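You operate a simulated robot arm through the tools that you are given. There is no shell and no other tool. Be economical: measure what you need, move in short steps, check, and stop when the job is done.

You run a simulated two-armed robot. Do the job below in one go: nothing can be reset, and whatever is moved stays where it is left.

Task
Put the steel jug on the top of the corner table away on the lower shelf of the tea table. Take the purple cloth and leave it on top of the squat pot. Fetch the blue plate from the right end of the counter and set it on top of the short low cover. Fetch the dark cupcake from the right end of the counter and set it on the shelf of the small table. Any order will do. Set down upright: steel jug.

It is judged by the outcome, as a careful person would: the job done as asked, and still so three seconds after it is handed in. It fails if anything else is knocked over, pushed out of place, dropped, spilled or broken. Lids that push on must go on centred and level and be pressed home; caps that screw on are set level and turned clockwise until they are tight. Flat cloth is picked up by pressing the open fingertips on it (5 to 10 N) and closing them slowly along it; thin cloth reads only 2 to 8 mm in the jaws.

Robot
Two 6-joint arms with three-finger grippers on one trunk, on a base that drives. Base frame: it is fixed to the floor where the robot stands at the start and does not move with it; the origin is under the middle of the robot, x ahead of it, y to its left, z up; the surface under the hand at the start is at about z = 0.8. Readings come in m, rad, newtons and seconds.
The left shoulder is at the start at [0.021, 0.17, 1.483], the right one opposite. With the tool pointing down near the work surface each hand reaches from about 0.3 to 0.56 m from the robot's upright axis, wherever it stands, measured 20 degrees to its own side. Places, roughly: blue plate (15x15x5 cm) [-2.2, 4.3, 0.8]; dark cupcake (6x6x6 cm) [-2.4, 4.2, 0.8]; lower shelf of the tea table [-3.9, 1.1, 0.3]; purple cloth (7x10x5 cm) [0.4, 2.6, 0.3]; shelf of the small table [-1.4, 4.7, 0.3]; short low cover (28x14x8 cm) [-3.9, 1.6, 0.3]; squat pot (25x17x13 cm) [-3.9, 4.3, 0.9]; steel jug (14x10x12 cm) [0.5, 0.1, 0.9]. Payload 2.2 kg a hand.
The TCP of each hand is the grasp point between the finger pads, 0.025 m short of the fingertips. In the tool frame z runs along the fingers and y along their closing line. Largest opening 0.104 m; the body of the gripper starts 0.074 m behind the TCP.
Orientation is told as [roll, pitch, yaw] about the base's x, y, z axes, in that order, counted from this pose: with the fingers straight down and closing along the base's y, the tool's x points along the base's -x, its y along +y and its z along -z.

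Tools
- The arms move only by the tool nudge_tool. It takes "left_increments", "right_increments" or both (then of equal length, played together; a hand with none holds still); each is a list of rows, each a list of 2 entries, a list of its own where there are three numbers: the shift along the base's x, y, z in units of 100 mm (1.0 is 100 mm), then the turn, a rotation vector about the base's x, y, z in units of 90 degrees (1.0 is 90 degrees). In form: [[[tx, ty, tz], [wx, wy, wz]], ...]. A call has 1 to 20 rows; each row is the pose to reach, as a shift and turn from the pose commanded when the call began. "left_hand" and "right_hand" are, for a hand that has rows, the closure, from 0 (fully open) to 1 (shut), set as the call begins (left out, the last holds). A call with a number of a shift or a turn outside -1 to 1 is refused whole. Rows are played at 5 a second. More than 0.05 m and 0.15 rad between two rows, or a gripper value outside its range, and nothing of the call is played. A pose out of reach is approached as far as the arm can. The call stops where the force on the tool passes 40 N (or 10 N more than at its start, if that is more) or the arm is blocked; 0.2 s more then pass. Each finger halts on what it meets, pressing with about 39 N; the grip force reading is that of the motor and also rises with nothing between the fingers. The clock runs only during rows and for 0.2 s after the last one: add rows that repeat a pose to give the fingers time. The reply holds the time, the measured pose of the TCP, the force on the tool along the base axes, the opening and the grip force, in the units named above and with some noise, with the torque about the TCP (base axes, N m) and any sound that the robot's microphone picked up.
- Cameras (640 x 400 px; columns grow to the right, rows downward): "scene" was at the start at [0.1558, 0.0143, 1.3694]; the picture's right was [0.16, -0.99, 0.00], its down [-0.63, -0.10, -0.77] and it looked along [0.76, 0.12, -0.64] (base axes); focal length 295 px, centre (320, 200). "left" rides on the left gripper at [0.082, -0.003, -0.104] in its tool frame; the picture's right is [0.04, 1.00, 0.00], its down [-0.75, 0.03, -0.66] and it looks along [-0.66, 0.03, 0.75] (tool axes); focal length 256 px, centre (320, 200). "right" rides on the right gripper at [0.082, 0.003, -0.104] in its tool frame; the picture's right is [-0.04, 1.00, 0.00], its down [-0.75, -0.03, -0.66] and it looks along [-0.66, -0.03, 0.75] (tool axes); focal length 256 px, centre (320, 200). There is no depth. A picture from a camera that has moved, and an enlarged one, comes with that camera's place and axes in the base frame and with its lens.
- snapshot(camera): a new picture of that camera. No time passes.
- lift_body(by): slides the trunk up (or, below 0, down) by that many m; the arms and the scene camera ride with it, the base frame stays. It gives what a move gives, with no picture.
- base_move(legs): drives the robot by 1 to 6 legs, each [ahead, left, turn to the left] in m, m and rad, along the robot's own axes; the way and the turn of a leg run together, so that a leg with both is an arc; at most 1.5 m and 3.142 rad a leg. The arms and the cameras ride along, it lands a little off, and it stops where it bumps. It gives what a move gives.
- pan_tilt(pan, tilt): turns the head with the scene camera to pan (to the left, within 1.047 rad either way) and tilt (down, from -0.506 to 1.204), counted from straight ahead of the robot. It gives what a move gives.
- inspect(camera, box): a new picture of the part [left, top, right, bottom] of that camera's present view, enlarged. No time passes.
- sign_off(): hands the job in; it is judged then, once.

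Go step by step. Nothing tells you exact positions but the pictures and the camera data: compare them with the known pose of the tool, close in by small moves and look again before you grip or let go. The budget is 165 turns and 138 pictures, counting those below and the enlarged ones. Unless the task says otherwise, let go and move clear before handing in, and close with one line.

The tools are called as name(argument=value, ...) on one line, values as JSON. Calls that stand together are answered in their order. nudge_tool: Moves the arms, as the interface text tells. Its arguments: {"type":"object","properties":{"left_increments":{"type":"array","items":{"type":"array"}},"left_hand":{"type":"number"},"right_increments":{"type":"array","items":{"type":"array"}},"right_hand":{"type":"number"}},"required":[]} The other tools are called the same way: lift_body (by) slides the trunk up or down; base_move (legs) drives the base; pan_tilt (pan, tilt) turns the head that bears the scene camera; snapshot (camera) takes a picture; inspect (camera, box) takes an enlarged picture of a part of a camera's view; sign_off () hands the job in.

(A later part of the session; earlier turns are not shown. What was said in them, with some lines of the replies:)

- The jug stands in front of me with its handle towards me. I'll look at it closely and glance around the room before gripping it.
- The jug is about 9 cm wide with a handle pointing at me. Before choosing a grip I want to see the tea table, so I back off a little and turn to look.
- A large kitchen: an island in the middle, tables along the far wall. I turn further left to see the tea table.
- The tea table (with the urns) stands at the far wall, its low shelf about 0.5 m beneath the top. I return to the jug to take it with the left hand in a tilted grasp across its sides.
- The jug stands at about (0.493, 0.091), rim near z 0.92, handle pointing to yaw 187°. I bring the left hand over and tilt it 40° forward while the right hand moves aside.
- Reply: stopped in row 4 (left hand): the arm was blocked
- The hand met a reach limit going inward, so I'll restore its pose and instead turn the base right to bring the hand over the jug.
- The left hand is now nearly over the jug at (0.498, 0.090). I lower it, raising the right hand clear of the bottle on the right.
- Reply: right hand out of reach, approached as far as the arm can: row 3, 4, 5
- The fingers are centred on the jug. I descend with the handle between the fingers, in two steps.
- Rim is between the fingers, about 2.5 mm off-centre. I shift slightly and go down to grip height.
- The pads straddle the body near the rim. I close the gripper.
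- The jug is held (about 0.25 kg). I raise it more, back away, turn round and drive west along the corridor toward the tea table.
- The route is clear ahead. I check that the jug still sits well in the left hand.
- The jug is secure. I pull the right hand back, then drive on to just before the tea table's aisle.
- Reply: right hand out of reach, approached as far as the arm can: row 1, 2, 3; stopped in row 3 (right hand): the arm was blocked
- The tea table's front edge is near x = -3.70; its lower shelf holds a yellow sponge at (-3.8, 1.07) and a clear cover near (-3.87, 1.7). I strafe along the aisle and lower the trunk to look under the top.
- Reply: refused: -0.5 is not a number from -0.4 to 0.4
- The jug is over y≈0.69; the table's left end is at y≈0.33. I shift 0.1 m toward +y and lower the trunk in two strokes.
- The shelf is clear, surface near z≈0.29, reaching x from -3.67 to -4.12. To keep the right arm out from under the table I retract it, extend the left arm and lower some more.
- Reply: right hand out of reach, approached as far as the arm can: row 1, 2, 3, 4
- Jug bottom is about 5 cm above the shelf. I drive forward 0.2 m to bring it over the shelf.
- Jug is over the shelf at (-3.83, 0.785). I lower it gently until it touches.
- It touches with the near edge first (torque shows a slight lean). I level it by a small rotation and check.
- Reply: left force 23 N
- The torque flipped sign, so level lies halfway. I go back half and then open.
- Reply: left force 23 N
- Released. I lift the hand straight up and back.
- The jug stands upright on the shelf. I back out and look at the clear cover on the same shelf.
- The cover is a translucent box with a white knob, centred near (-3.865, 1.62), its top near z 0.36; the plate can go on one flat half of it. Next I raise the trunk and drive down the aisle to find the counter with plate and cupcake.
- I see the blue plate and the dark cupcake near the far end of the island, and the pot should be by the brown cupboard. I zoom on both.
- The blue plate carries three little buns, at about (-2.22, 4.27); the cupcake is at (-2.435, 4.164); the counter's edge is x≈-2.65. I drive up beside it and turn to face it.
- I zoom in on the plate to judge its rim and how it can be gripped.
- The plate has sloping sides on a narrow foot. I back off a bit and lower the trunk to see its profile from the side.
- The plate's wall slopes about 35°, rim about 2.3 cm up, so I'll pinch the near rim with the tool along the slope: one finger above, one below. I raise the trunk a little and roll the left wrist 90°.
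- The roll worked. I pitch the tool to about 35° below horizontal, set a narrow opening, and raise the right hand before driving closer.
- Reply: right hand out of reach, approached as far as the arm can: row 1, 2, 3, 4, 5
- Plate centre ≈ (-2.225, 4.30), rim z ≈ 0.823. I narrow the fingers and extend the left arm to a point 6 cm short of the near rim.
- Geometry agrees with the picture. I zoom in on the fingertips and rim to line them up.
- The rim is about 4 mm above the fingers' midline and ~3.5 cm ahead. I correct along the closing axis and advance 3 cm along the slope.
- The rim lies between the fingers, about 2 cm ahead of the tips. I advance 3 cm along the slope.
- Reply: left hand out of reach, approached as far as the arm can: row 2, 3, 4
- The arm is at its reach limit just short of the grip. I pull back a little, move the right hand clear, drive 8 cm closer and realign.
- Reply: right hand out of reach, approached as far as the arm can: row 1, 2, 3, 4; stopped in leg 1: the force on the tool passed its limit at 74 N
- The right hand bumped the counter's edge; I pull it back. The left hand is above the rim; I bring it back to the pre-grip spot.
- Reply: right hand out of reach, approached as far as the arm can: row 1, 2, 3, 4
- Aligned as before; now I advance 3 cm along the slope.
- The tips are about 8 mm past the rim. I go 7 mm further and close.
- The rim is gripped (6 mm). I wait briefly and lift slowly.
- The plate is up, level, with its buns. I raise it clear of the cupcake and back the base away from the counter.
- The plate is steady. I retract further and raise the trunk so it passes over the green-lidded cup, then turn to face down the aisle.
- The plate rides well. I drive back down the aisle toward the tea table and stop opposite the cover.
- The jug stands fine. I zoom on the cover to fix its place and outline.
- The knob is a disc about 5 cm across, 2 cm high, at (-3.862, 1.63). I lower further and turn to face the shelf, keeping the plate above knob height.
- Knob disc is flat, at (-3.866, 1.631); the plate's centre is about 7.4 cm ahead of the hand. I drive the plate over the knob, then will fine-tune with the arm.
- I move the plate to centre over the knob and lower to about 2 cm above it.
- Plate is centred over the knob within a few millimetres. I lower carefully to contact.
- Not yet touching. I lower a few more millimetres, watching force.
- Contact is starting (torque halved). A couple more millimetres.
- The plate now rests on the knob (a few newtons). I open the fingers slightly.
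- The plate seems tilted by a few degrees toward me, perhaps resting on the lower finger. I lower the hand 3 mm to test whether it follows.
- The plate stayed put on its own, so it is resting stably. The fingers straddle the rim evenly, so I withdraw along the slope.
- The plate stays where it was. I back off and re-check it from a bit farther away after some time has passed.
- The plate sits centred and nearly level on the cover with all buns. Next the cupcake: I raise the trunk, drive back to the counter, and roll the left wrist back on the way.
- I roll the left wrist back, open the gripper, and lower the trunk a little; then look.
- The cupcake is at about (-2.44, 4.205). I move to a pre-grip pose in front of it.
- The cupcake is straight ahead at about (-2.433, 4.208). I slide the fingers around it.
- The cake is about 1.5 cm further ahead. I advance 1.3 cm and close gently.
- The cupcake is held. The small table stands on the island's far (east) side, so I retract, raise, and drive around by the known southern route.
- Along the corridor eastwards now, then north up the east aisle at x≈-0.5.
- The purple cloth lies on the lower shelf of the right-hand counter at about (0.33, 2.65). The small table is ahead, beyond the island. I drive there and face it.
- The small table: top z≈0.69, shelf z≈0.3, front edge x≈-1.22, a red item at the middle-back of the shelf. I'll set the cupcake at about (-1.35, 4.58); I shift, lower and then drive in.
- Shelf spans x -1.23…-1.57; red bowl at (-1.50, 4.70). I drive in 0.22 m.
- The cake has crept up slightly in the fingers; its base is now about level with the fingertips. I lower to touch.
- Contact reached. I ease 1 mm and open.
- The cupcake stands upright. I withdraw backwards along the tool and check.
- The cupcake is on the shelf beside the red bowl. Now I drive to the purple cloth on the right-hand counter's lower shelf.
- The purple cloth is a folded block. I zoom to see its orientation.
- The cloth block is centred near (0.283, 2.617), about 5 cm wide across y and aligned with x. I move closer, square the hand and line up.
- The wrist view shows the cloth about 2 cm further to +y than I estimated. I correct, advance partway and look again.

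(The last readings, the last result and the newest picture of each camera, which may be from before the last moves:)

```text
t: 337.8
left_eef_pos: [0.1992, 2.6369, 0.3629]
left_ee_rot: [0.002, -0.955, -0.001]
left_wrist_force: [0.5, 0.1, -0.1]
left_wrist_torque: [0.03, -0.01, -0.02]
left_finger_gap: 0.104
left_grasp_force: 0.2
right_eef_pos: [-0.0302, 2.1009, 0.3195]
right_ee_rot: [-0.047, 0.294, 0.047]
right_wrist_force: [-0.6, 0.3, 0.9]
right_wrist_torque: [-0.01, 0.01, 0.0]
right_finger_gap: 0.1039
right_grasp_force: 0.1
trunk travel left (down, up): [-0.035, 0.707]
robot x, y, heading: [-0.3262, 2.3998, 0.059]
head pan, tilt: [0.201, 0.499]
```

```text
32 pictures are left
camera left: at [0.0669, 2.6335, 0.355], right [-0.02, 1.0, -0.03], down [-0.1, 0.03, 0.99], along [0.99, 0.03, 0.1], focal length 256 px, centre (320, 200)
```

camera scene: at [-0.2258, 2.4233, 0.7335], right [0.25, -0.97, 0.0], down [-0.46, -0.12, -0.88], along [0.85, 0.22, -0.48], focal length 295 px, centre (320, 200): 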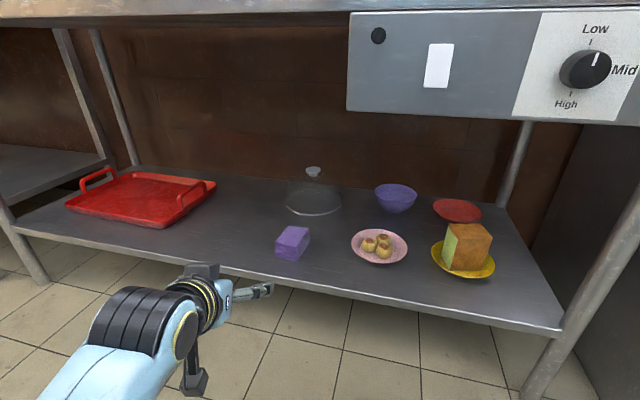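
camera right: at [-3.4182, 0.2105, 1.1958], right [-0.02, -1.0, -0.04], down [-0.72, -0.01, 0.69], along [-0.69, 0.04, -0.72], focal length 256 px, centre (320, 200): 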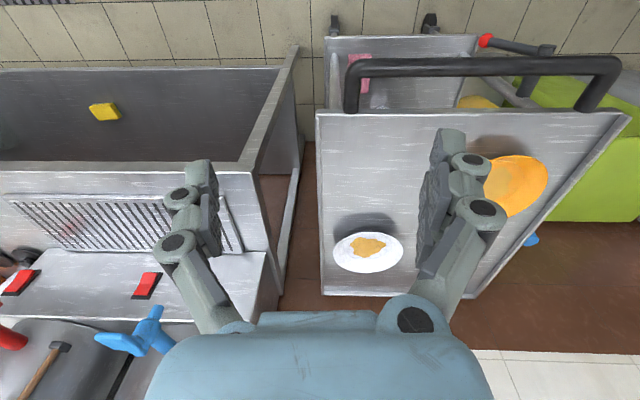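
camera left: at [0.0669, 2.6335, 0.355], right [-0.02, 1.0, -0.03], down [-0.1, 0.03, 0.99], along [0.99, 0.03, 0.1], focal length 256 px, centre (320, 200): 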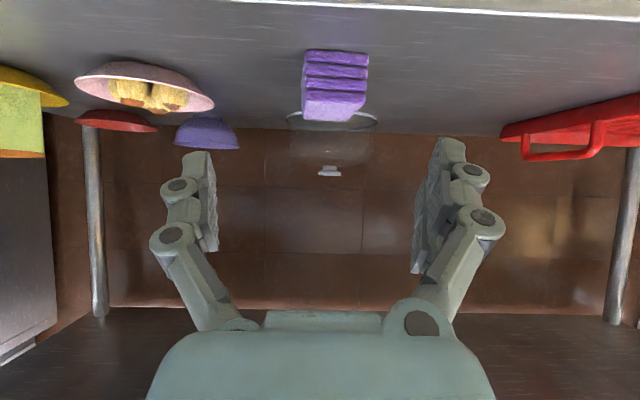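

Parallax puts the shelf at z≈0.255 and the cloth at about (0.335, 2.65). I advance further and re-check.

nudge_tool(left_increments=[[[0.25, 0.1, -0.1], [0, 0, 0]], [[0.55, 0.15, -0.25], [0, 0, 0]], [[0.55, 0.15, -0.25], [0, 0, 0]]])

snapshot(camera="left")

```text
t: 338.6
left_eef_pos: [0.2529, 2.6523, 0.3383]
left_ee_rot: [0.001, -0.957, -0.002]
left_wrist_force: [0.1, -0.1, 0.6]
left_wrist_torque: [0.01, 0.03, -0.01]
left_finger_gap: 0.1039
left_grasp_force: 0.1
right_eef_pos: [-0.0303, 2.1016, 0.3192]
right_ee_rot: [-0.048, 0.291, 0.046]
right_wrist_force: [0.2, 0.7, 0.1]
right_wrist_torque: [-0.01, 0.01, 0.02]
right_finger_gap: 0.104
right_grasp_force: 0.0
trunk travel left (down, up): [-0.035, 0.707]
robot x, y, heading: [-0.3261, 2.396, 0.049]
head pan, tilt: [0.201, 0.499]
```

```text
31 pictures are left
camera left: at [0.121, 2.6479, 0.3293], right [-0.02, 1.0, -0.03], down [-0.1, 0.03, 0.99], along [0.99, 0.03, 0.1], focal length 256 px, centre (320, 200)
```

left: 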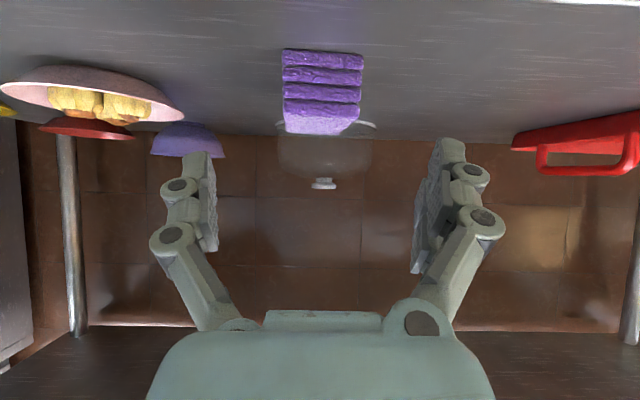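

Cloth front is at x≈0.315, y≈2.657, shelf z≈0.24. I advance most of the way along the tool.

nudge_tool(left_increments=[[[0.25, 0.03, -0.17], [0, 0, 0]], [[0.5, 0.04, -0.35], [0, 0, 0]], [[0.7, 0.05, -0.5], [0, 0, 0]], [[0.7, 0.05, -0.5], [0, 0, 0]]])

snapshot(camera="left")

```text
t: 339.6
left_eef_pos: [0.3236, 2.6566, 0.2867]
left_ee_rot: [0.002, -0.955, -0.003]
left_wrist_force: [0.0, -0.2, 0.5]
left_wrist_torque: [0.0, -0.01, 0.03]
left_finger_gap: 0.1037
left_grasp_force: 0.1
right_eef_pos: [-0.0305, 2.1014, 0.3193]
right_ee_rot: [-0.048, 0.29, 0.045]
right_wrist_force: [-0.4, -1.1, 0.6]
right_wrist_torque: [0.02, 0.0, -0.03]
right_finger_gap: 0.1037
right_grasp_force: 0.1
trunk travel left (down, up): [-0.035, 0.707]
robot x, y, heading: [-0.3242, 2.3973, 0.057]
head pan, tilt: [0.201, 0.499]
```

```text
30 pictures are left
camera left: at [0.1918, 2.6531, 0.2793], right [-0.02, 1.0, -0.03], down [-0.1, 0.03, 0.99], along [0.99, 0.03, 0.1], focal length 256 px, centre (320, 200)
```

left: 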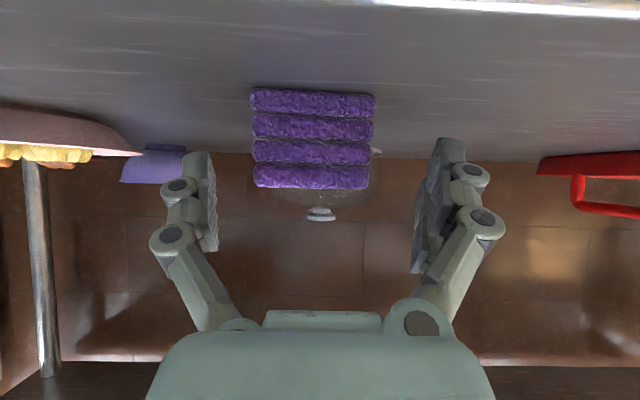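

Cloth front at x≈0.324, shelf z≈0.238; fingers centred. I advance 4 cm more and close on it.

nudge_tool(left_increments=[[[0.15, 0, -0.09], [0, 0, 0]], [[0.3, 0, -0.18], [0, 0, 0]], [[0.4, 0, -0.22], [0, 0, 0]], [[0.4, 0, -0.22], [0, 0, 0]]])

nudge_tool(left_increments=[[[0, 0, 0], [0, 0, 0]], [[0, 0, 0], [0, 0, 0]], [[0, 0, 0], [0, 0, 0]], [[0, 0, 0], [0, 0, 0]], [[0, 0, 0.05], [0, 0, 0]], [[0, 0, 0.2], [0, 0, 0]], [[0, 0, 0.4], [0, 0, 0]], [[0, 0, 0.4], [0, 0, 0]]], left_hand=1)

snapshot(camera="left")

```text
t: 340.4
left_eef_pos: [0.3629, 2.658, 0.2673]
left_ee_rot: [0.002, -0.961, -0.002]
left_wrist_force: [-0.7, -0.6, 6.0]
left_wrist_torque: [0.34, 0.03, 0.06]
left_finger_gap: 0.1048
left_grasp_force: 0.1
right_eef_pos: [-0.0311, 2.1006, 0.3197]
right_ee_rot: [-0.047, 0.292, 0.046]
right_wrist_force: [0.0, 0.8, 0.1]
right_wrist_torque: [0.0, -0.01, 0.03]
right_finger_gap: 0.1042
right_grasp_force: 0.0
trunk travel left (down, up): [-0.035, 0.707]
robot x, y, heading: [-0.322, 2.3977, 0.05]
head pan, tilt: [0.201, 0.499]
stopped in row 4 (left hand): the force on the tool passed its limit at 55 N (the readings are from after the stop); the commanded pose is now the measured one
```

```text
t: 342.2
left_eef_pos: [0.3618, 2.6573, 0.3063]
left_ee_rot: [0.001, -0.956, 0.001]
left_wrist_force: [-0.9, -0.4, -0.3]
left_wrist_torque: [-0.02, 0.03, -0.01]
left_finger_gap: 0.065
left_grasp_force: 38.6
right_eef_pos: [-0.0312, 2.1011, 0.3204]
right_ee_rot: [-0.047, 0.29, 0.045]
right_wrist_force: [0.0, 0.3, -1.0]
right_wrist_torque: [-0.01, 0.0, -0.04]
right_finger_gap: 0.1041
right_grasp_force: 0.0
trunk travel left (down, up): [-0.035, 0.707]
robot x, y, heading: [-0.3242, 2.3987, 0.051]
head pan, tilt: [0.201, 0.499]
```

```text
29 pictures are left
camera left: at [0.2302, 2.6534, 0.2985], right [-0.02, 1.0, -0.03], down [-0.1, 0.03, 0.99], along [0.99, 0.03, 0.1], focal length 256 px, centre (320, 200)
```

left: 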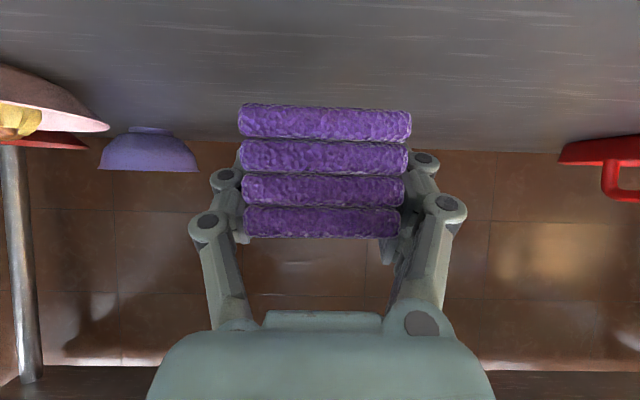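

The cloth is held. I back out, raise the trunk, and drive the southern route to the cupboard side.

nudge_tool(left_increments=[[[0, 0, 0.15], [0, 0, 0]], [[-0.3, 0, 0.3], [0, 0, 0]], [[-0.6, 0, 0.3], [0, 0, 0]], [[-0.9, 0, 0.3], [0, 0, 0]], [[-0.9, 0, 0.3], [0, 0, 0]]])

base_move(legs=[[-0.3, 0, 0]])

lift_body(by=0.4)

lift_body(by=0.29)

base_move(legs=[[0, 0, -1.62], [1.2, 0, 0], [1.15, 0, 0], [0, 0, -1.57], [1.2, 0, 0]])

```text
t: 343.4
left_eef_pos: [0.2733, 2.6565, 0.3365]
left_ee_rot: [0.004, -0.957, -0.001]
left_wrist_force: [-1.2, -0.2, -1.2]
left_wrist_torque: [-0.01, 0.0, -0.04]
left_finger_gap: 0.0647
left_grasp_force: 39.1
right_eef_pos: [-0.03, 2.1011, 0.3198]
right_ee_rot: [-0.047, 0.292, 0.045]
right_wrist_force: [-0.5, -0.7, -0.6]
right_wrist_torque: [-0.02, -0.03, 0.03]
right_finger_gap: 0.1041
right_grasp_force: 0.0
trunk travel left (down, up): [-0.035, 0.707]
robot x, y, heading: [-0.3241, 2.3962, 0.05]
head pan, tilt: [0.201, 0.499]
```

```text
t: 345.5
left_eef_pos: [-0.0244, 2.6421, 0.3358]
left_ee_rot: [0.003, -0.959, -0.002]
left_wrist_force: [0.4, -0.3, -1.4]
left_wrist_torque: [-0.01, 0.0, 0.01]
left_finger_gap: 0.0642
left_grasp_force: 39.7
right_eef_pos: [-0.3278, 2.0859, 0.3194]
right_ee_rot: [-0.048, 0.294, 0.048]
right_wrist_force: [-0.2, -0.5, 0.5]
right_wrist_torque: [0.01, 0.0, 0.01]
right_finger_gap: 0.104
right_grasp_force: 0.0
trunk travel left (down, up): [-0.035, 0.707]
robot x, y, heading: [-0.6218, 2.3843, 0.054]
head pan, tilt: [0.201, 0.499]
```

```text
t: 349.3
left_eef_pos: [-0.0246, 2.6416, 0.735]
left_ee_rot: [0.002, -0.96, -0.002]
left_wrist_force: [0.4, 0.2, -0.6]
left_wrist_torque: [-0.01, 0.02, 0.02]
left_finger_gap: 0.0642
left_grasp_force: 38.9
right_eef_pos: [-0.327, 2.0858, 0.7192]
right_ee_rot: [-0.047, 0.292, 0.046]
right_wrist_force: [0.5, -0.1, 0.5]
right_wrist_torque: [-0.03, 0.03, 0.0]
right_finger_gap: 0.104
right_grasp_force: 0.1
trunk travel left (down, up): [-0.435, 0.307]
robot x, y, heading: [-0.6218, 2.3851, 0.052]
head pan, tilt: [0.201, 0.499]
```

```text
t: 352.2
left_eef_pos: [-0.0245, 2.6421, 1.0266]
left_ee_rot: [0.004, -0.957, -0.002]
left_wrist_force: [0.2, 0.4, -0.9]
left_wrist_torque: [0.0, -0.02, -0.03]
left_finger_gap: 0.0638
left_grasp_force: 39.0
right_eef_pos: [-0.3276, 2.0855, 1.0085]
right_ee_rot: [-0.048, 0.292, 0.048]
right_wrist_force: [0.8, 0.8, -0.4]
right_wrist_torque: [0.03, -0.04, 0.02]
right_finger_gap: 0.1041
right_grasp_force: 0.1
trunk travel left (down, up): [-0.725, 0.017]
robot x, y, heading: [-0.6233, 2.3844, 0.058]
head pan, tilt: [0.201, 0.499]
```

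```text
t: 377.4
left_eef_pos: [-2.4609, -0.2084, 1.0248]
left_ee_rot: [0.003, -0.957, 3.102]
left_wrist_force: [0.5, -0.1, -1.8]
left_wrist_torque: [0.01, -0.01, 0.0]
left_finger_gap: 0.0638
left_grasp_force: 39.0
right_eef_pos: [-2.1378, 0.3366, 1.0103]
right_ee_rot: [-0.047, 0.292, -3.134]
right_wrist_force: [0.6, -0.4, 0.0]
right_wrist_torque: [-0.03, 0.03, 0.03]
right_finger_gap: 0.1039
right_grasp_force: 0.1
trunk travel left (down, up): [-0.725, 0.017]
robot x, y, heading: [-1.8563, 0.0249, -3.128]
head pan, tilt: [0.201, 0.499]
```

Onward to the west aisle and north, stopping before the cupboard to look for the squat pot.

base_move(legs=[[1.25, 0, 0], [0, 0, -1.58], [1.4, 0, 0], [1.4, 0, 0], [0.6, 0, 0]])

pan_tilt(pan=0.6, tilt=0.4)

snapshot(camera="scene")

```text
t: 403.7
left_eef_pos: [-3.2912, 4.0052, 1.0256]
left_ee_rot: [0.003, -0.959, 1.527]
left_wrist_force: [1.2, 1.0, -0.2]
left_wrist_torque: [-0.02, 0.03, -0.03]
left_finger_gap: 0.0636
left_grasp_force: 38.6
right_eef_pos: [-2.7492, 3.6781, 1.009]
right_ee_rot: [-0.047, 0.291, 1.574]
right_wrist_force: [-0.5, -0.4, -0.1]
right_wrist_torque: [-0.03, 0.01, 0.01]
right_finger_gap: 0.104
right_grasp_force: 0.1
trunk travel left (down, up): [-0.725, 0.017]
robot x, y, heading: [-3.056, 3.3973, 1.582]
head pan, tilt: [0.201, 0.499]
```

```text
t: 404.6
left_eef_pos: [-3.2916, 4.0043, 1.0257]
left_ee_rot: [0.001, -0.959, 1.526]
left_wrist_force: [0.3, 0.4, -0.4]
left_wrist_torque: [0.01, -0.01, 0.01]
left_finger_gap: 0.0635
left_grasp_force: 38.5
right_eef_pos: [-2.7492, 3.6786, 1.0097]
right_ee_rot: [-0.048, 0.291, 1.575]
right_wrist_force: [-0.1, 0.1, 0.9]
right_wrist_torque: [-0.03, 0.01, 0.01]
right_finger_gap: 0.1041
right_grasp_force: 0.0
trunk travel left (down, up): [-0.725, 0.017]
robot x, y, heading: [-3.0603, 3.4008, 1.579]
head pan, tilt: [0.6, 0.4]
```

```text
28 pictures are left
camera scene: at [-3.1124, 3.5436, 1.4459], right [0.82, 0.57, 0.0], down [0.22, -0.32, -0.92], along [-0.53, 0.76, -0.39], focal length 295 px, centre (320, 200)
```

scene: 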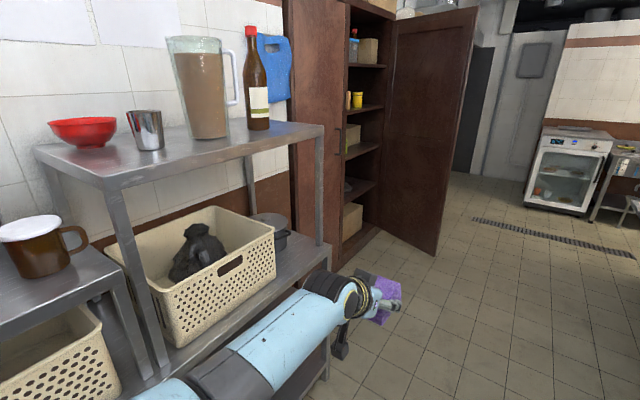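

The squat pot is on the rack's middle shelf, just past the crate, at about (-3.9, 4.3). I retract the arm a bit, move level with it and turn to face the rack.

nudge_tool(left_increments=[[[0, -0.4, 0], [0, 0, 0]], [[0, -0.8, 0], [0, 0, 0]], [[0, -1, 0], [0, 0, 0]], [[0, -1, 0], [0, 0, 0]]])

base_move(legs=[[1.1, -0.06, 0], [0, 0, 1.56]])

pan_tilt(pan=0.2, tilt=0.5)

snapshot(camera="scene")

```text
t: 405.6
left_eef_pos: [-3.29, 3.906, 1.0277]
left_ee_rot: [0.002, -0.957, 1.525]
left_wrist_force: [-0.4, 0.8, -0.7]
left_wrist_torque: [-0.01, 0.01, -0.03]
left_finger_gap: 0.0636
left_grasp_force: 39.0
right_eef_pos: [-2.7494, 3.6789, 1.0088]
right_ee_rot: [-0.048, 0.291, 1.574]
right_wrist_force: [-0.3, -0.4, 0.2]
right_wrist_torque: [-0.03, 0.0, -0.03]
right_finger_gap: 0.1037
right_grasp_force: 0.0
trunk travel left (down, up): [-0.725, 0.017]
robot x, y, heading: [-3.0602, 3.396, 1.58]
head pan, tilt: [0.6, 0.4]
```

```text
t: 415.0
left_eef_pos: [-3.5249, 4.2756, 1.0277]
left_ee_rot: [0.003, -0.959, 3.081]
left_wrist_force: [-0.5, 0.2, -1.0]
left_wrist_torque: [0.01, -0.03, 0.0]
left_finger_gap: 0.0637
left_grasp_force: 39.3
right_eef_pos: [-3.2897, 4.8133, 1.0089]
right_ee_rot: [-0.049, 0.292, 3.131]
right_wrist_force: [0.2, -0.2, 0.1]
right_wrist_torque: [0.0, 0.01, 0.0]
right_finger_gap: 0.104
right_grasp_force: 0.1
trunk travel left (down, up): [-0.725, 0.017]
robot x, y, heading: [-3.0143, 4.4994, 3.136]
head pan, tilt: [0.6, 0.4]
```

```text
t: 415.9
left_eef_pos: [-3.5247, 4.2752, 1.0278]
left_ee_rot: [0.001, -0.96, 3.083]
left_wrist_force: [0.6, -0.5, -0.8]
left_wrist_torque: [-0.02, 0.01, 0.0]
left_finger_gap: 0.0636
left_grasp_force: 38.8
right_eef_pos: [-3.2902, 4.8134, 1.0099]
right_ee_rot: [-0.047, 0.293, 3.129]
right_wrist_force: [-0.1, -0.3, -0.5]
right_wrist_torque: [0.02, -0.04, 0.01]
right_finger_gap: 0.104
right_grasp_force: 0.0
trunk travel left (down, up): [-0.725, 0.017]
robot x, y, heading: [-3.0115, 4.4987, 3.14]
head pan, tilt: [0.201, 0.499]
```

```text
27 pictures are left
camera scene: at [-3.1719, 4.4814, 1.4368], right [-0.2, 0.98, 0.0], down [0.47, 0.09, -0.88], along [-0.86, -0.17, -0.48], focal length 295 px, centre (320, 200)
```

scene: 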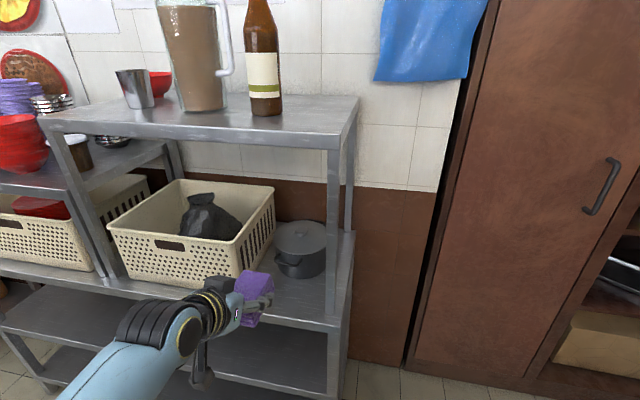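

The gray squat pot with its lid sits next to the crate. I zoom in.

inspect(camera="scene", box=[220, 180, 380, 320])

snapshot(camera="left")

```text
2.86 times, centred on (300, 250) of scene
camera zoom: at [-3.1719, 4.4814, 1.4368], right [-0.2, 0.98, 0.0], down [0.47, 0.09, -0.88], along [-0.86, -0.17, -0.48], focal length 843 px, centre (377, 57)
```

zoom: 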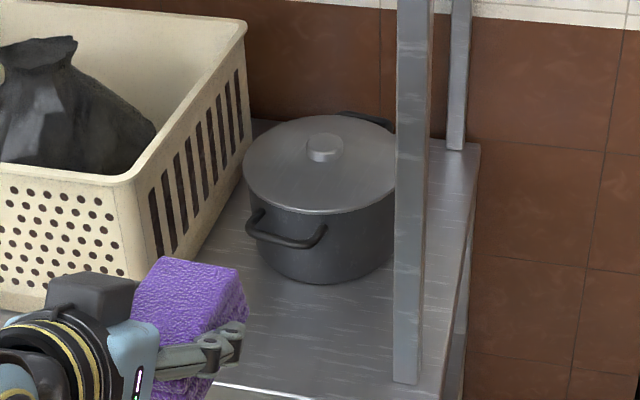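

```text
25 pictures are left
camera left: at [-3.393, 4.2708, 1.0197], right [-0.03, -1.0, -0.03], down [0.1, -0.03, 0.99], along [-0.99, 0.03, 0.1], focal length 256 px, centre (320, 200)
```

left: 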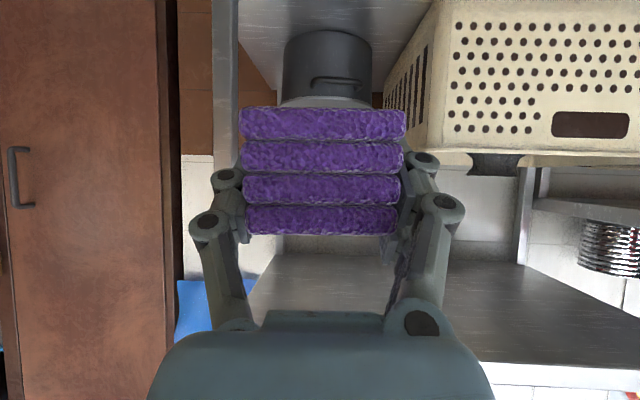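

Pot lid centre ≈ (-3.875, 4.272), lid z≈0.91, knob top ≈0.93; crate side at y≈4.13, post at y≈4.39. I drive in 0.22 m with the cloth 7 cm above the knob.

base_move(legs=[[0.22, 0, 0]])

snapshot(camera="scene")

snapshot(camera="left")

```text
t: 417.5
left_eef_pos: [-3.7466, 4.2769, 1.0274]
left_ee_rot: [0.003, -0.958, 3.081]
left_wrist_force: [-0.3, -0.2, -0.8]
left_wrist_torque: [-0.04, -0.01, 0.0]
left_finger_gap: 0.0636
left_grasp_force: 39.4
right_eef_pos: [-3.5119, 4.8144, 1.0089]
right_ee_rot: [-0.049, 0.291, 3.128]
right_wrist_force: [-0.7, -0.2, -0.1]
right_wrist_torque: [-0.01, -0.06, 0.0]
right_finger_gap: 0.1041
right_grasp_force: 0.0
trunk travel left (down, up): [-0.725, 0.017]
robot x, y, heading: [-3.237, 4.5029, 3.135]
head pan, tilt: [0.201, 0.499]
```

```text
24 pictures are left
camera scene: at [-3.3942, 4.4832, 1.4367], right [-0.19, 0.98, 0.0], down [0.47, 0.09, -0.88], along [-0.86, -0.17, -0.48], focal length 295 px, centre (320, 200)
```

scene: 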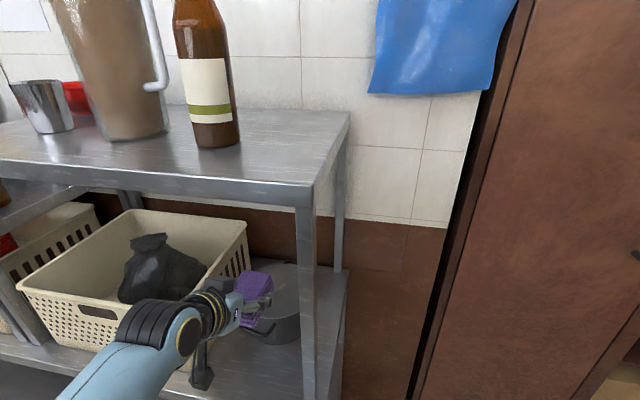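

```text
23 pictures are left
camera left: at [-3.6154, 4.2729, 1.0194], right [-0.04, -1.0, -0.03], down [0.1, -0.03, 0.99], along [-0.99, 0.03, 0.1], focal length 256 px, centre (320, 200)
```

left: 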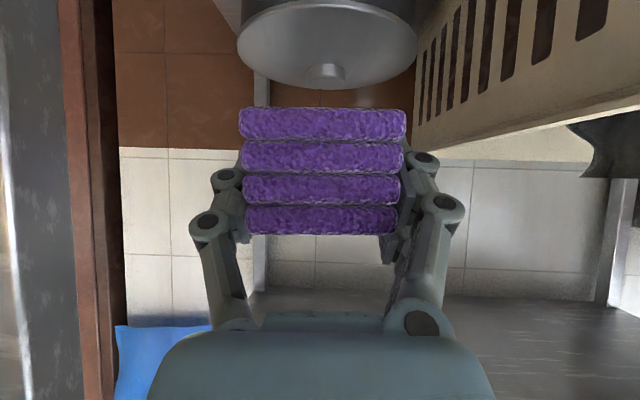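

Knob at about (-3.862, 4.279). I bring the cloth over it and lower to ~1.5 cm above.

nudge_tool(left_increments=[[[-0.4, 0.01, 0], [0, 0, 0]], [[-0.75, 0.02, 0], [0, 0, 0]], [[-1, 0.02, 0], [0, 0, 0]], [[-1, 0.02, -0.25], [0, 0, 0]], [[-1, 0.02, -0.5], [0, 0, 0]], [[-1, 0.02, -0.5], [0, 0, 0]]])

snapshot(camera="left")

inspect(camera="scene", box=[190, 240, 320, 360])

```text
t: 418.9
left_eef_pos: [-3.8453, 4.2802, 0.9774]
left_ee_rot: [0.002, -0.958, 3.08]
left_wrist_force: [0.5, -1.1, -1.0]
left_wrist_torque: [0.05, 0.02, 0.02]
left_finger_gap: 0.0636
left_grasp_force: 38.8
right_eef_pos: [-3.5106, 4.8146, 1.009]
right_ee_rot: [-0.047, 0.293, 3.128]
right_wrist_force: [0.9, 0.0, 0.0]
right_wrist_torque: [0.0, 0.0, 0.01]
right_finger_gap: 0.104
right_grasp_force: 0.0
trunk travel left (down, up): [-0.725, 0.017]
robot x, y, heading: [-3.2321, 4.5025, 3.134]
head pan, tilt: [0.201, 0.499]
```

```text
22 pictures are left
camera left: at [-3.714, 4.2756, 0.9689], right [-0.04, -1.0, -0.03], down [0.1, -0.04, 0.99], along [-0.99, 0.03, 0.1], focal length 256 px, centre (320, 200)
```

left: 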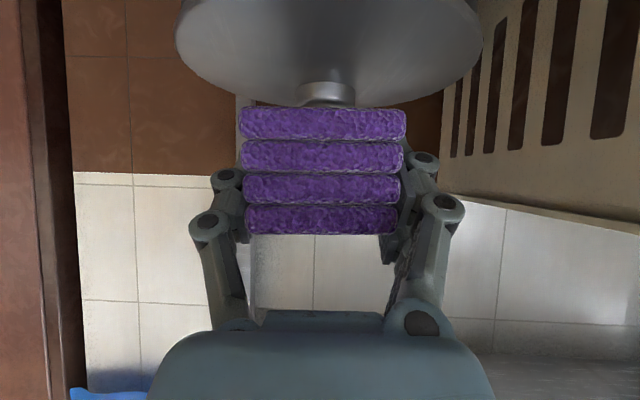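

```text
3.33 times, centred on (255, 300) of scene
camera zoom: at [-3.3933, 4.4832, 1.4368], right [-0.19, 0.98, 0.0], down [0.47, 0.09, -0.88], along [-0.86, -0.17, -0.48], focal length 983 px, centre (537, -133)
```

zoom: 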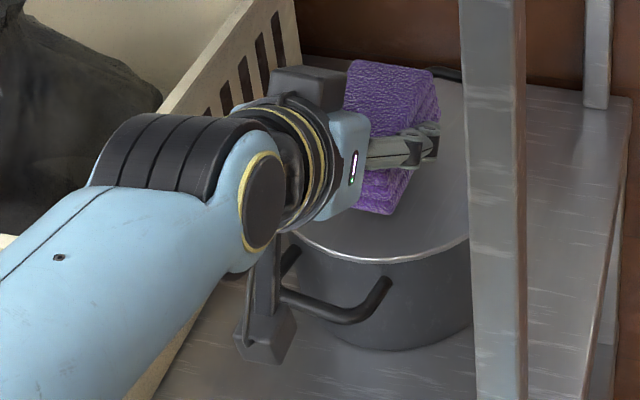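

Centred over the knob within a few millimetres. I lower to contact.

nudge_tool(left_increments=[[[0, -0.02, -0.04], [0, 0, 0]], [[0, -0.02, -0.08], [0, 0, 0]], [[0, -0.02, -0.11], [0, 0, 0]], [[0, -0.02, -0.11], [0, 0, 0]]])

nudge_tool(left_increments=[[[0, 0, -0.015], [0, 0, 0]], [[0, 0, -0.03], [0, 0, 0]], [[0, 0, -0.03], [0, 0, 0]]])

snapshot(camera="left")

```text
t: 419.9
left_eef_pos: [-3.8472, 4.2778, 0.9666]
left_ee_rot: [0.0, -0.958, 3.08]
left_wrist_force: [0.4, 0.1, -1.3]
left_wrist_torque: [-0.01, -0.05, -0.01]
left_finger_gap: 0.0638
left_grasp_force: 39.0
right_eef_pos: [-3.5111, 4.8162, 1.0096]
right_ee_rot: [-0.046, 0.292, 3.128]
right_wrist_force: [0.2, 0.0, 0.7]
right_wrist_torque: [0.01, -0.02, -0.02]
right_finger_gap: 0.1037
right_grasp_force: 0.1
trunk travel left (down, up): [-0.725, 0.017]
robot x, y, heading: [-3.2338, 4.5025, 3.13]
head pan, tilt: [0.201, 0.499]
```

```text
t: 420.7
left_eef_pos: [-3.8466, 4.2779, 0.9631]
left_ee_rot: [0.001, -0.958, 3.08]
left_wrist_force: [-0.3, -0.5, -1.0]
left_wrist_torque: [0.0, 0.0, -0.02]
left_finger_gap: 0.0638
left_grasp_force: 38.6
right_eef_pos: [-3.5111, 4.815, 1.0089]
right_ee_rot: [-0.047, 0.291, 3.127]
right_wrist_force: [0.6, -0.2, -0.6]
right_wrist_torque: [-0.01, 0.01, -0.01]
right_finger_gap: 0.1041
right_grasp_force: 0.1
trunk travel left (down, up): [-0.725, 0.017]
robot x, y, heading: [-3.2376, 4.5007, 3.135]
head pan, tilt: [0.201, 0.499]
```

```text
20 pictures are left
camera left: at [-3.7148, 4.273, 0.9548], right [-0.04, -1.0, -0.03], down [0.1, -0.04, 0.99], along [-0.99, 0.03, 0.1], focal length 256 px, centre (320, 200)
```

left: 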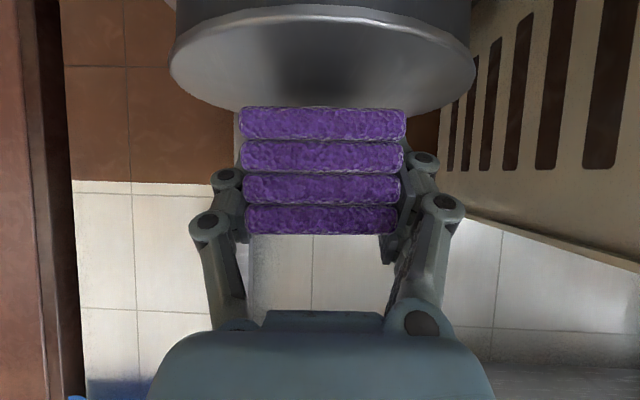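

No contact yet; continuing down in small steps.

nudge_tool(left_increments=[[[0, 0, -0.02], [0, 0, 0]], [[0, 0, -0.04], [0, 0, 0]], [[0, 0, -0.04], [0, 0, 0]]])

nudge_tool(left_increments=[[[0, 0, -0.02], [0, 0, 0]], [[0, 0, -0.03], [0, 0, 0]], [[0, 0, -0.03], [0, 0, 0]]])

```text
t: 421.5
left_eef_pos: [-3.848, 4.2768, 0.9608]
left_ee_rot: [0.003, -0.96, 3.08]
left_wrist_force: [-0.2, -0.7, 4.0]
left_wrist_torque: [-0.09, 0.22, 0.05]
left_finger_gap: 0.0636
left_grasp_force: 39.2
right_eef_pos: [-3.5114, 4.8142, 1.0095]
right_ee_rot: [-0.047, 0.292, 3.128]
right_wrist_force: [-0.3, 0.2, 0.1]
right_wrist_torque: [0.01, 0.01, -0.02]
right_finger_gap: 0.1039
right_grasp_force: 0.2
trunk travel left (down, up): [-0.725, 0.017]
robot x, y, heading: [-3.2352, 4.5014, 3.133]
head pan, tilt: [0.201, 0.499]
```

```text
t: 422.3
left_eef_pos: [-3.847, 4.278, 0.9594]
left_ee_rot: [0.007, -0.965, 3.078]
left_wrist_force: [2.3, 0.1, 16.9]
left_wrist_torque: [-0.27, 0.83, 0.05]
left_finger_gap: 0.064
left_grasp_force: 38.8
right_eef_pos: [-3.5093, 4.8159, 1.0101]
right_ee_rot: [-0.044, 0.289, 3.128]
right_wrist_force: [-0.3, 0.0, -0.7]
right_wrist_torque: [0.0, -0.01, 0.02]
right_finger_gap: 0.1041
right_grasp_force: 0.1
trunk travel left (down, up): [-0.725, 0.017]
robot x, y, heading: [-3.2332, 4.4986, 3.131]
head pan, tilt: [0.201, 0.499]
```

The contact torque says the knob is ~3 cm farther in than the cloth's centre. I lift slightly, shift 2.5 cm inwards and test again.

nudge_tool(left_increments=[[[0, 0, 0.08], [0, 0, 0]], [[-0.12, -0.04, 0.08], [0, 0, 0]], [[-0.26, -0.1, 0.08], [0, 0, 0]], [[-0.26, -0.1, 0.04], [0, 0, 0]], [[-0.26, -0.1, 0.01], [0, 0, 0]], [[-0.26, -0.1, 0.01], [0, 0, 0]]])

```text
t: 423.7
left_eef_pos: [-3.8714, 4.2679, 0.9593]
left_ee_rot: [0.002, -0.963, 3.08]
left_wrist_force: [1.7, -0.8, 10.5]
left_wrist_torque: [-0.07, 0.2, 0.02]
left_finger_gap: 0.064
left_grasp_force: 39.1
right_eef_pos: [-3.51, 4.8144, 1.01]
right_ee_rot: [-0.045, 0.29, 3.127]
right_wrist_force: [0.0, 0.1, 0.6]
right_wrist_torque: [0.03, 0.03, -0.03]
right_finger_gap: 0.104
right_grasp_force: 0.1
trunk travel left (down, up): [-0.725, 0.017]
robot x, y, heading: [-3.2374, 4.4995, 3.137]
head pan, tilt: [0.201, 0.499]
```

Contact is now close to under the cloth's centre. I release it.

nudge_tool(left_increments=[[[-0.03, -0.03, 0.01], [0, 0, 0]], [[-0.03, -0.03, 0.01], [0, 0, 0]], [[-0.03, -0.03, 0.01], [0, 0, 0]]])

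nudge_tool(left_increments=[[[0, 0, 0], [0, 0, 0]], [[0, 0, 0], [0, 0, 0]], [[0, 0, 0], [0, 0, 0]], [[0, 0, 0], [0, 0, 0]]], left_hand=0.1)

snapshot(camera="left")

inspect(camera="scene", box=[190, 240, 320, 360])

```text
t: 424.5
left_eef_pos: [-3.8745, 4.2648, 0.9597]
left_ee_rot: [0.004, -0.96, 3.081]
left_wrist_force: [0.5, 3.8, 7.4]
left_wrist_torque: [0.08, 0.15, -0.06]
left_finger_gap: 0.0637
left_grasp_force: 38.6
right_eef_pos: [-3.5101, 4.8147, 1.0106]
right_ee_rot: [-0.045, 0.289, 3.128]
right_wrist_force: [0.3, 0.0, 0.3]
right_wrist_torque: [-0.01, -0.01, 0.0]
right_finger_gap: 0.1042
right_grasp_force: 0.1
trunk travel left (down, up): [-0.725, 0.017]
robot x, y, heading: [-3.2311, 4.5004, 3.134]
head pan, tilt: [0.201, 0.499]
```

```text
t: 425.5
left_eef_pos: [-3.8755, 4.2645, 0.9584]
left_ee_rot: [0.003, -0.957, 3.08]
left_wrist_force: [-0.5, -0.3, 0.3]
left_wrist_torque: [-0.01, -0.02, 0.0]
left_finger_gap: 0.0935
left_grasp_force: 0.0
right_eef_pos: [-3.5104, 4.8153, 1.0083]
right_ee_rot: [-0.048, 0.292, 3.128]
right_wrist_force: [-0.7, 1.1, 0.4]
right_wrist_torque: [-0.02, 0.02, 0.0]
right_finger_gap: 0.104
right_grasp_force: 0.1
trunk travel left (down, up): [-0.725, 0.017]
robot x, y, heading: [-3.2351, 4.5028, 3.127]
head pan, tilt: [0.201, 0.499]
```

```text
19 pictures are left
camera left: at [-3.7433, 4.2596, 0.9505], right [-0.04, -1.0, -0.03], down [0.1, -0.03, 0.99], along [-0.99, 0.03, 0.1], focal length 256 px, centre (320, 200)
```

left: 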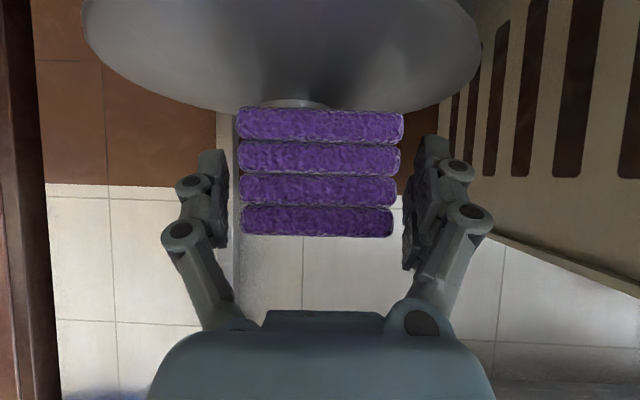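

```text
3.33 times, centred on (255, 300) of scene
camera zoom: at [-3.3934, 4.4833, 1.4368], right [-0.19, 0.98, 0.0], down [0.47, 0.09, -0.88], along [-0.86, -0.17, -0.48], focal length 983 px, centre (537, -133)
```

zoom: 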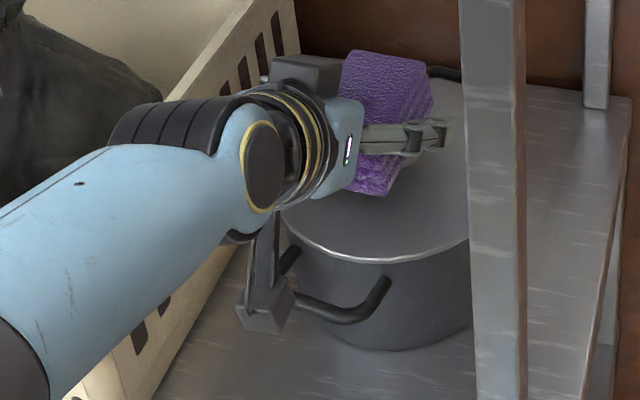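

The cloth rests level, but the knob is ~1.2 cm off its middle sideways. I regrip, shift it 1.3 cm to +y and set it down again.

nudge_tool(left_increments=[[[0, 0, 0], [0, 0, 0]], [[0, 0, 0], [0, 0, 0]], [[0, 0, 0], [0, 0, 0]], [[0, 0, 0], [0, 0, 0]], [[0, 0, 0.05], [0, 0, 0]], [[0, 0, 0.1], [0, 0, 0]], [[0, 0.07, 0.1], [0, 0, 0]], [[0, 0.13, 0.1], [0, 0, 0]], [[0, 0.13, 0.06], [0, 0, 0]], [[0, 0.13, 0.03], [0, 0, 0]], [[0, 0.13, 0.03], [0, 0, 0]]], left_hand=1)

snapshot(camera="left")

```text
t: 427.9
left_eef_pos: [-3.8764, 4.2782, 0.9617]
left_ee_rot: [0.001, -0.958, 3.08]
left_wrist_force: [-0.9, 0.3, 0.2]
left_wrist_torque: [-0.01, -0.02, -0.03]
left_finger_gap: 0.0641
left_grasp_force: 38.6
right_eef_pos: [-3.5104, 4.814, 1.0095]
right_ee_rot: [-0.045, 0.29, 3.127]
right_wrist_force: [0.5, -0.2, -0.2]
right_wrist_torque: [0.04, 0.0, -0.02]
right_finger_gap: 0.1037
right_grasp_force: 0.0
trunk travel left (down, up): [-0.725, 0.017]
robot x, y, heading: [-3.2333, 4.4976, 3.13]
head pan, tilt: [0.201, 0.499]
```

```text
17 pictures are left
camera left: at [-3.7445, 4.2731, 0.9535], right [-0.04, -1.0, -0.03], down [0.1, -0.04, 0.99], along [-0.99, 0.03, 0.1], focal length 256 px, centre (320, 200)
```

left: 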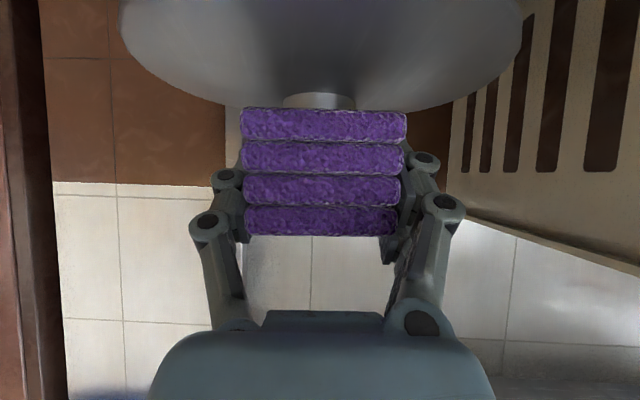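

Now centred. I lower the last few millimetres and release.

nudge_tool(left_increments=[[[0, 0, -0.015], [0, 0, 0]], [[0, 0, -0.03], [0, 0, 0]], [[0, 0, -0.03], [0, 0, 0]]])

nudge_tool(left_increments=[[[0, 0, 0], [0, 0, 0]], [[0, 0, 0], [0, 0, 0]], [[0, 0, 0], [0, 0, 0]], [[0, 0, 0], [0, 0, 0]]], left_hand=0.1)

snapshot(camera="left")

```text
t: 428.7
left_eef_pos: [-3.8759, 4.2769, 0.9585]
left_ee_rot: [0.002, -0.958, 3.081]
left_wrist_force: [0.6, -0.6, -0.6]
left_wrist_torque: [-0.02, 0.0, -0.04]
left_finger_gap: 0.0642
left_grasp_force: 39.3
right_eef_pos: [-3.5107, 4.814, 1.0098]
right_ee_rot: [-0.045, 0.291, 3.128]
right_wrist_force: [0.2, -0.3, 0.1]
right_wrist_torque: [0.01, 0.02, -0.01]
right_finger_gap: 0.1042
right_grasp_force: 0.2
trunk travel left (down, up): [-0.725, 0.017]
robot x, y, heading: [-3.2345, 4.4971, 3.134]
head pan, tilt: [0.201, 0.499]
```

```text
t: 429.7
left_eef_pos: [-3.876, 4.2771, 0.9595]
left_ee_rot: [0.004, -0.958, 3.081]
left_wrist_force: [0.0, -0.2, -0.3]
left_wrist_torque: [0.01, -0.02, 0.0]
left_finger_gap: 0.0937
left_grasp_force: 0.0
right_eef_pos: [-3.5125, 4.8149, 1.0085]
right_ee_rot: [-0.047, 0.293, 3.128]
right_wrist_force: [-0.3, -0.4, -0.1]
right_wrist_torque: [-0.01, 0.0, 0.01]
right_finger_gap: 0.1041
right_grasp_force: 0.1
trunk travel left (down, up): [-0.725, 0.017]
robot x, y, heading: [-3.2322, 4.4986, 3.134]
head pan, tilt: [0.201, 0.499]
```

```text
16 pictures are left
camera left: at [-3.7442, 4.2731, 0.9505], right [-0.04, -1.0, -0.03], down [0.1, -0.03, 0.99], along [-0.99, 0.03, 0.1], focal length 256 px, centre (320, 200)
```

left: 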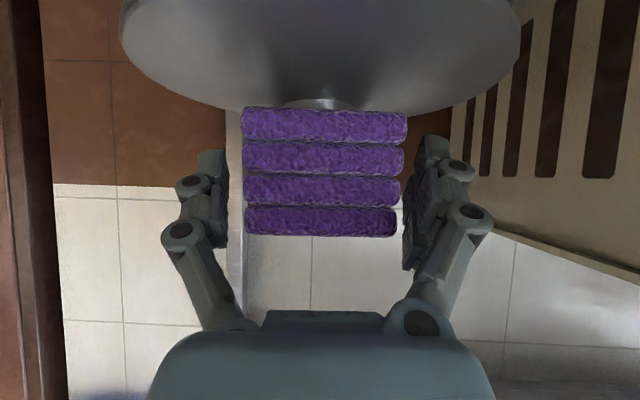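

Level and centred. I open fully, withdraw up and back, then back the base away and check.

nudge_tool(left_increments=[[[0, 0, 0], [0, 0, 0]], [[0, 0, 0], [0, 0, 0]], [[0.16, -0.01, 0.11], [0, 0, 0]], [[0.33, -0.02, 0.23], [0, 0, 0]], [[0.57, -0.035, 0.4], [0, 0, 0]], [[0.82, -0.05, 0.5], [0, 0, 0]]], left_hand=0)

base_move(legs=[[-0.2, 0, 0]])

snapshot(camera="scene")

inspect(camera="scene", box=[220, 180, 380, 320])

```text
t: 431.1
left_eef_pos: [-3.7914, 4.274, 1.009]
left_ee_rot: [0.003, -0.96, 3.08]
left_wrist_force: [0.6, -0.2, 0.0]
left_wrist_torque: [0.0, -0.01, 0.02]
left_finger_gap: 0.1041
left_grasp_force: 0.1
right_eef_pos: [-3.5099, 4.8148, 1.0096]
right_ee_rot: [-0.046, 0.289, 3.129]
right_wrist_force: [0.1, 0.2, 0.5]
right_wrist_torque: [0.03, 0.04, 0.01]
right_finger_gap: 0.1041
right_grasp_force: 0.0
trunk travel left (down, up): [-0.725, 0.017]
robot x, y, heading: [-3.234, 4.5021, 3.134]
head pan, tilt: [0.201, 0.499]
```

```text
t: 432.7
left_eef_pos: [-3.5946, 4.2703, 1.0084]
left_ee_rot: [0.003, -0.959, 3.085]
left_wrist_force: [0.8, 0.7, 0.6]
left_wrist_torque: [0.0, 0.02, -0.02]
left_finger_gap: 0.1039
left_grasp_force: 0.1
right_eef_pos: [-3.3154, 4.8128, 1.0098]
right_ee_rot: [-0.048, 0.289, 3.132]
right_wrist_force: [-0.6, -0.1, 0.6]
right_wrist_torque: [0.02, 0.01, 0.0]
right_finger_gap: 0.1039
right_grasp_force: 0.0
trunk travel left (down, up): [-0.725, 0.017]
robot x, y, heading: [-3.0405, 4.4972, 3.14]
head pan, tilt: [0.201, 0.499]
```

```text
15 pictures are left
camera scene: at [-3.1963, 4.4817, 1.4369], right [-0.2, 0.98, 0.0], down [0.47, 0.09, -0.88], along [-0.86, -0.17, -0.48], focal length 295 px, centre (320, 200)
```

scene: 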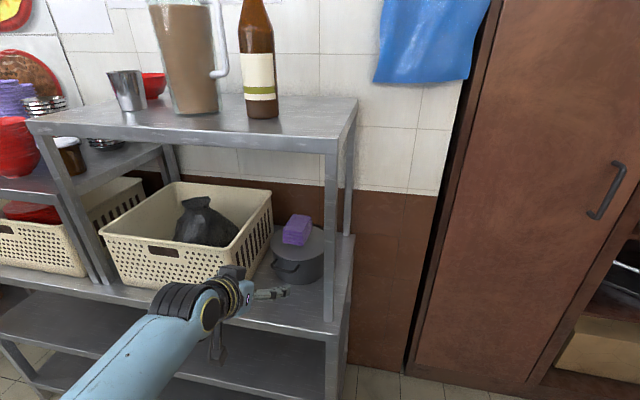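

```text
2.86 times, centred on (300, 250) of scene
camera zoom: at [-3.1963, 4.4817, 1.4369], right [-0.2, 0.98, 0.0], down [0.47, 0.09, -0.88], along [-0.86, -0.17, -0.48], focal length 843 px, centre (377, 57)
```

zoom: 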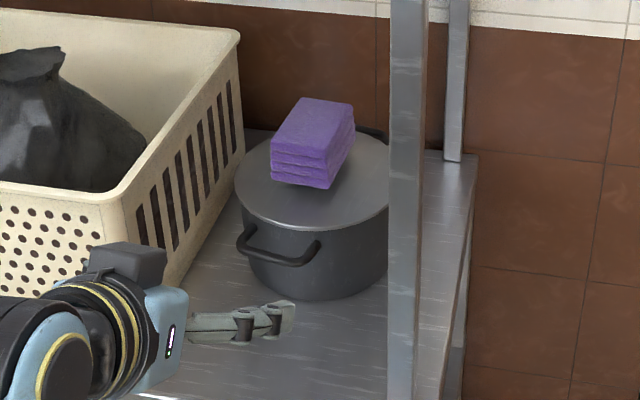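

The cloth rests on the pot's lid, the hands are empty and clear, and the jug, plate and cupcake were each checked after release. I hand the job in.

sign_off()

```text
The job is handed in.
```

The job is handed in with all four items placed. The steel jug is upright on the tea table's lower shelf. The blue plate, with its three buns, is on top of the short low cover, and the dark cupcake is on the small table's shelf. The purple cloth is on top of the squat pot.
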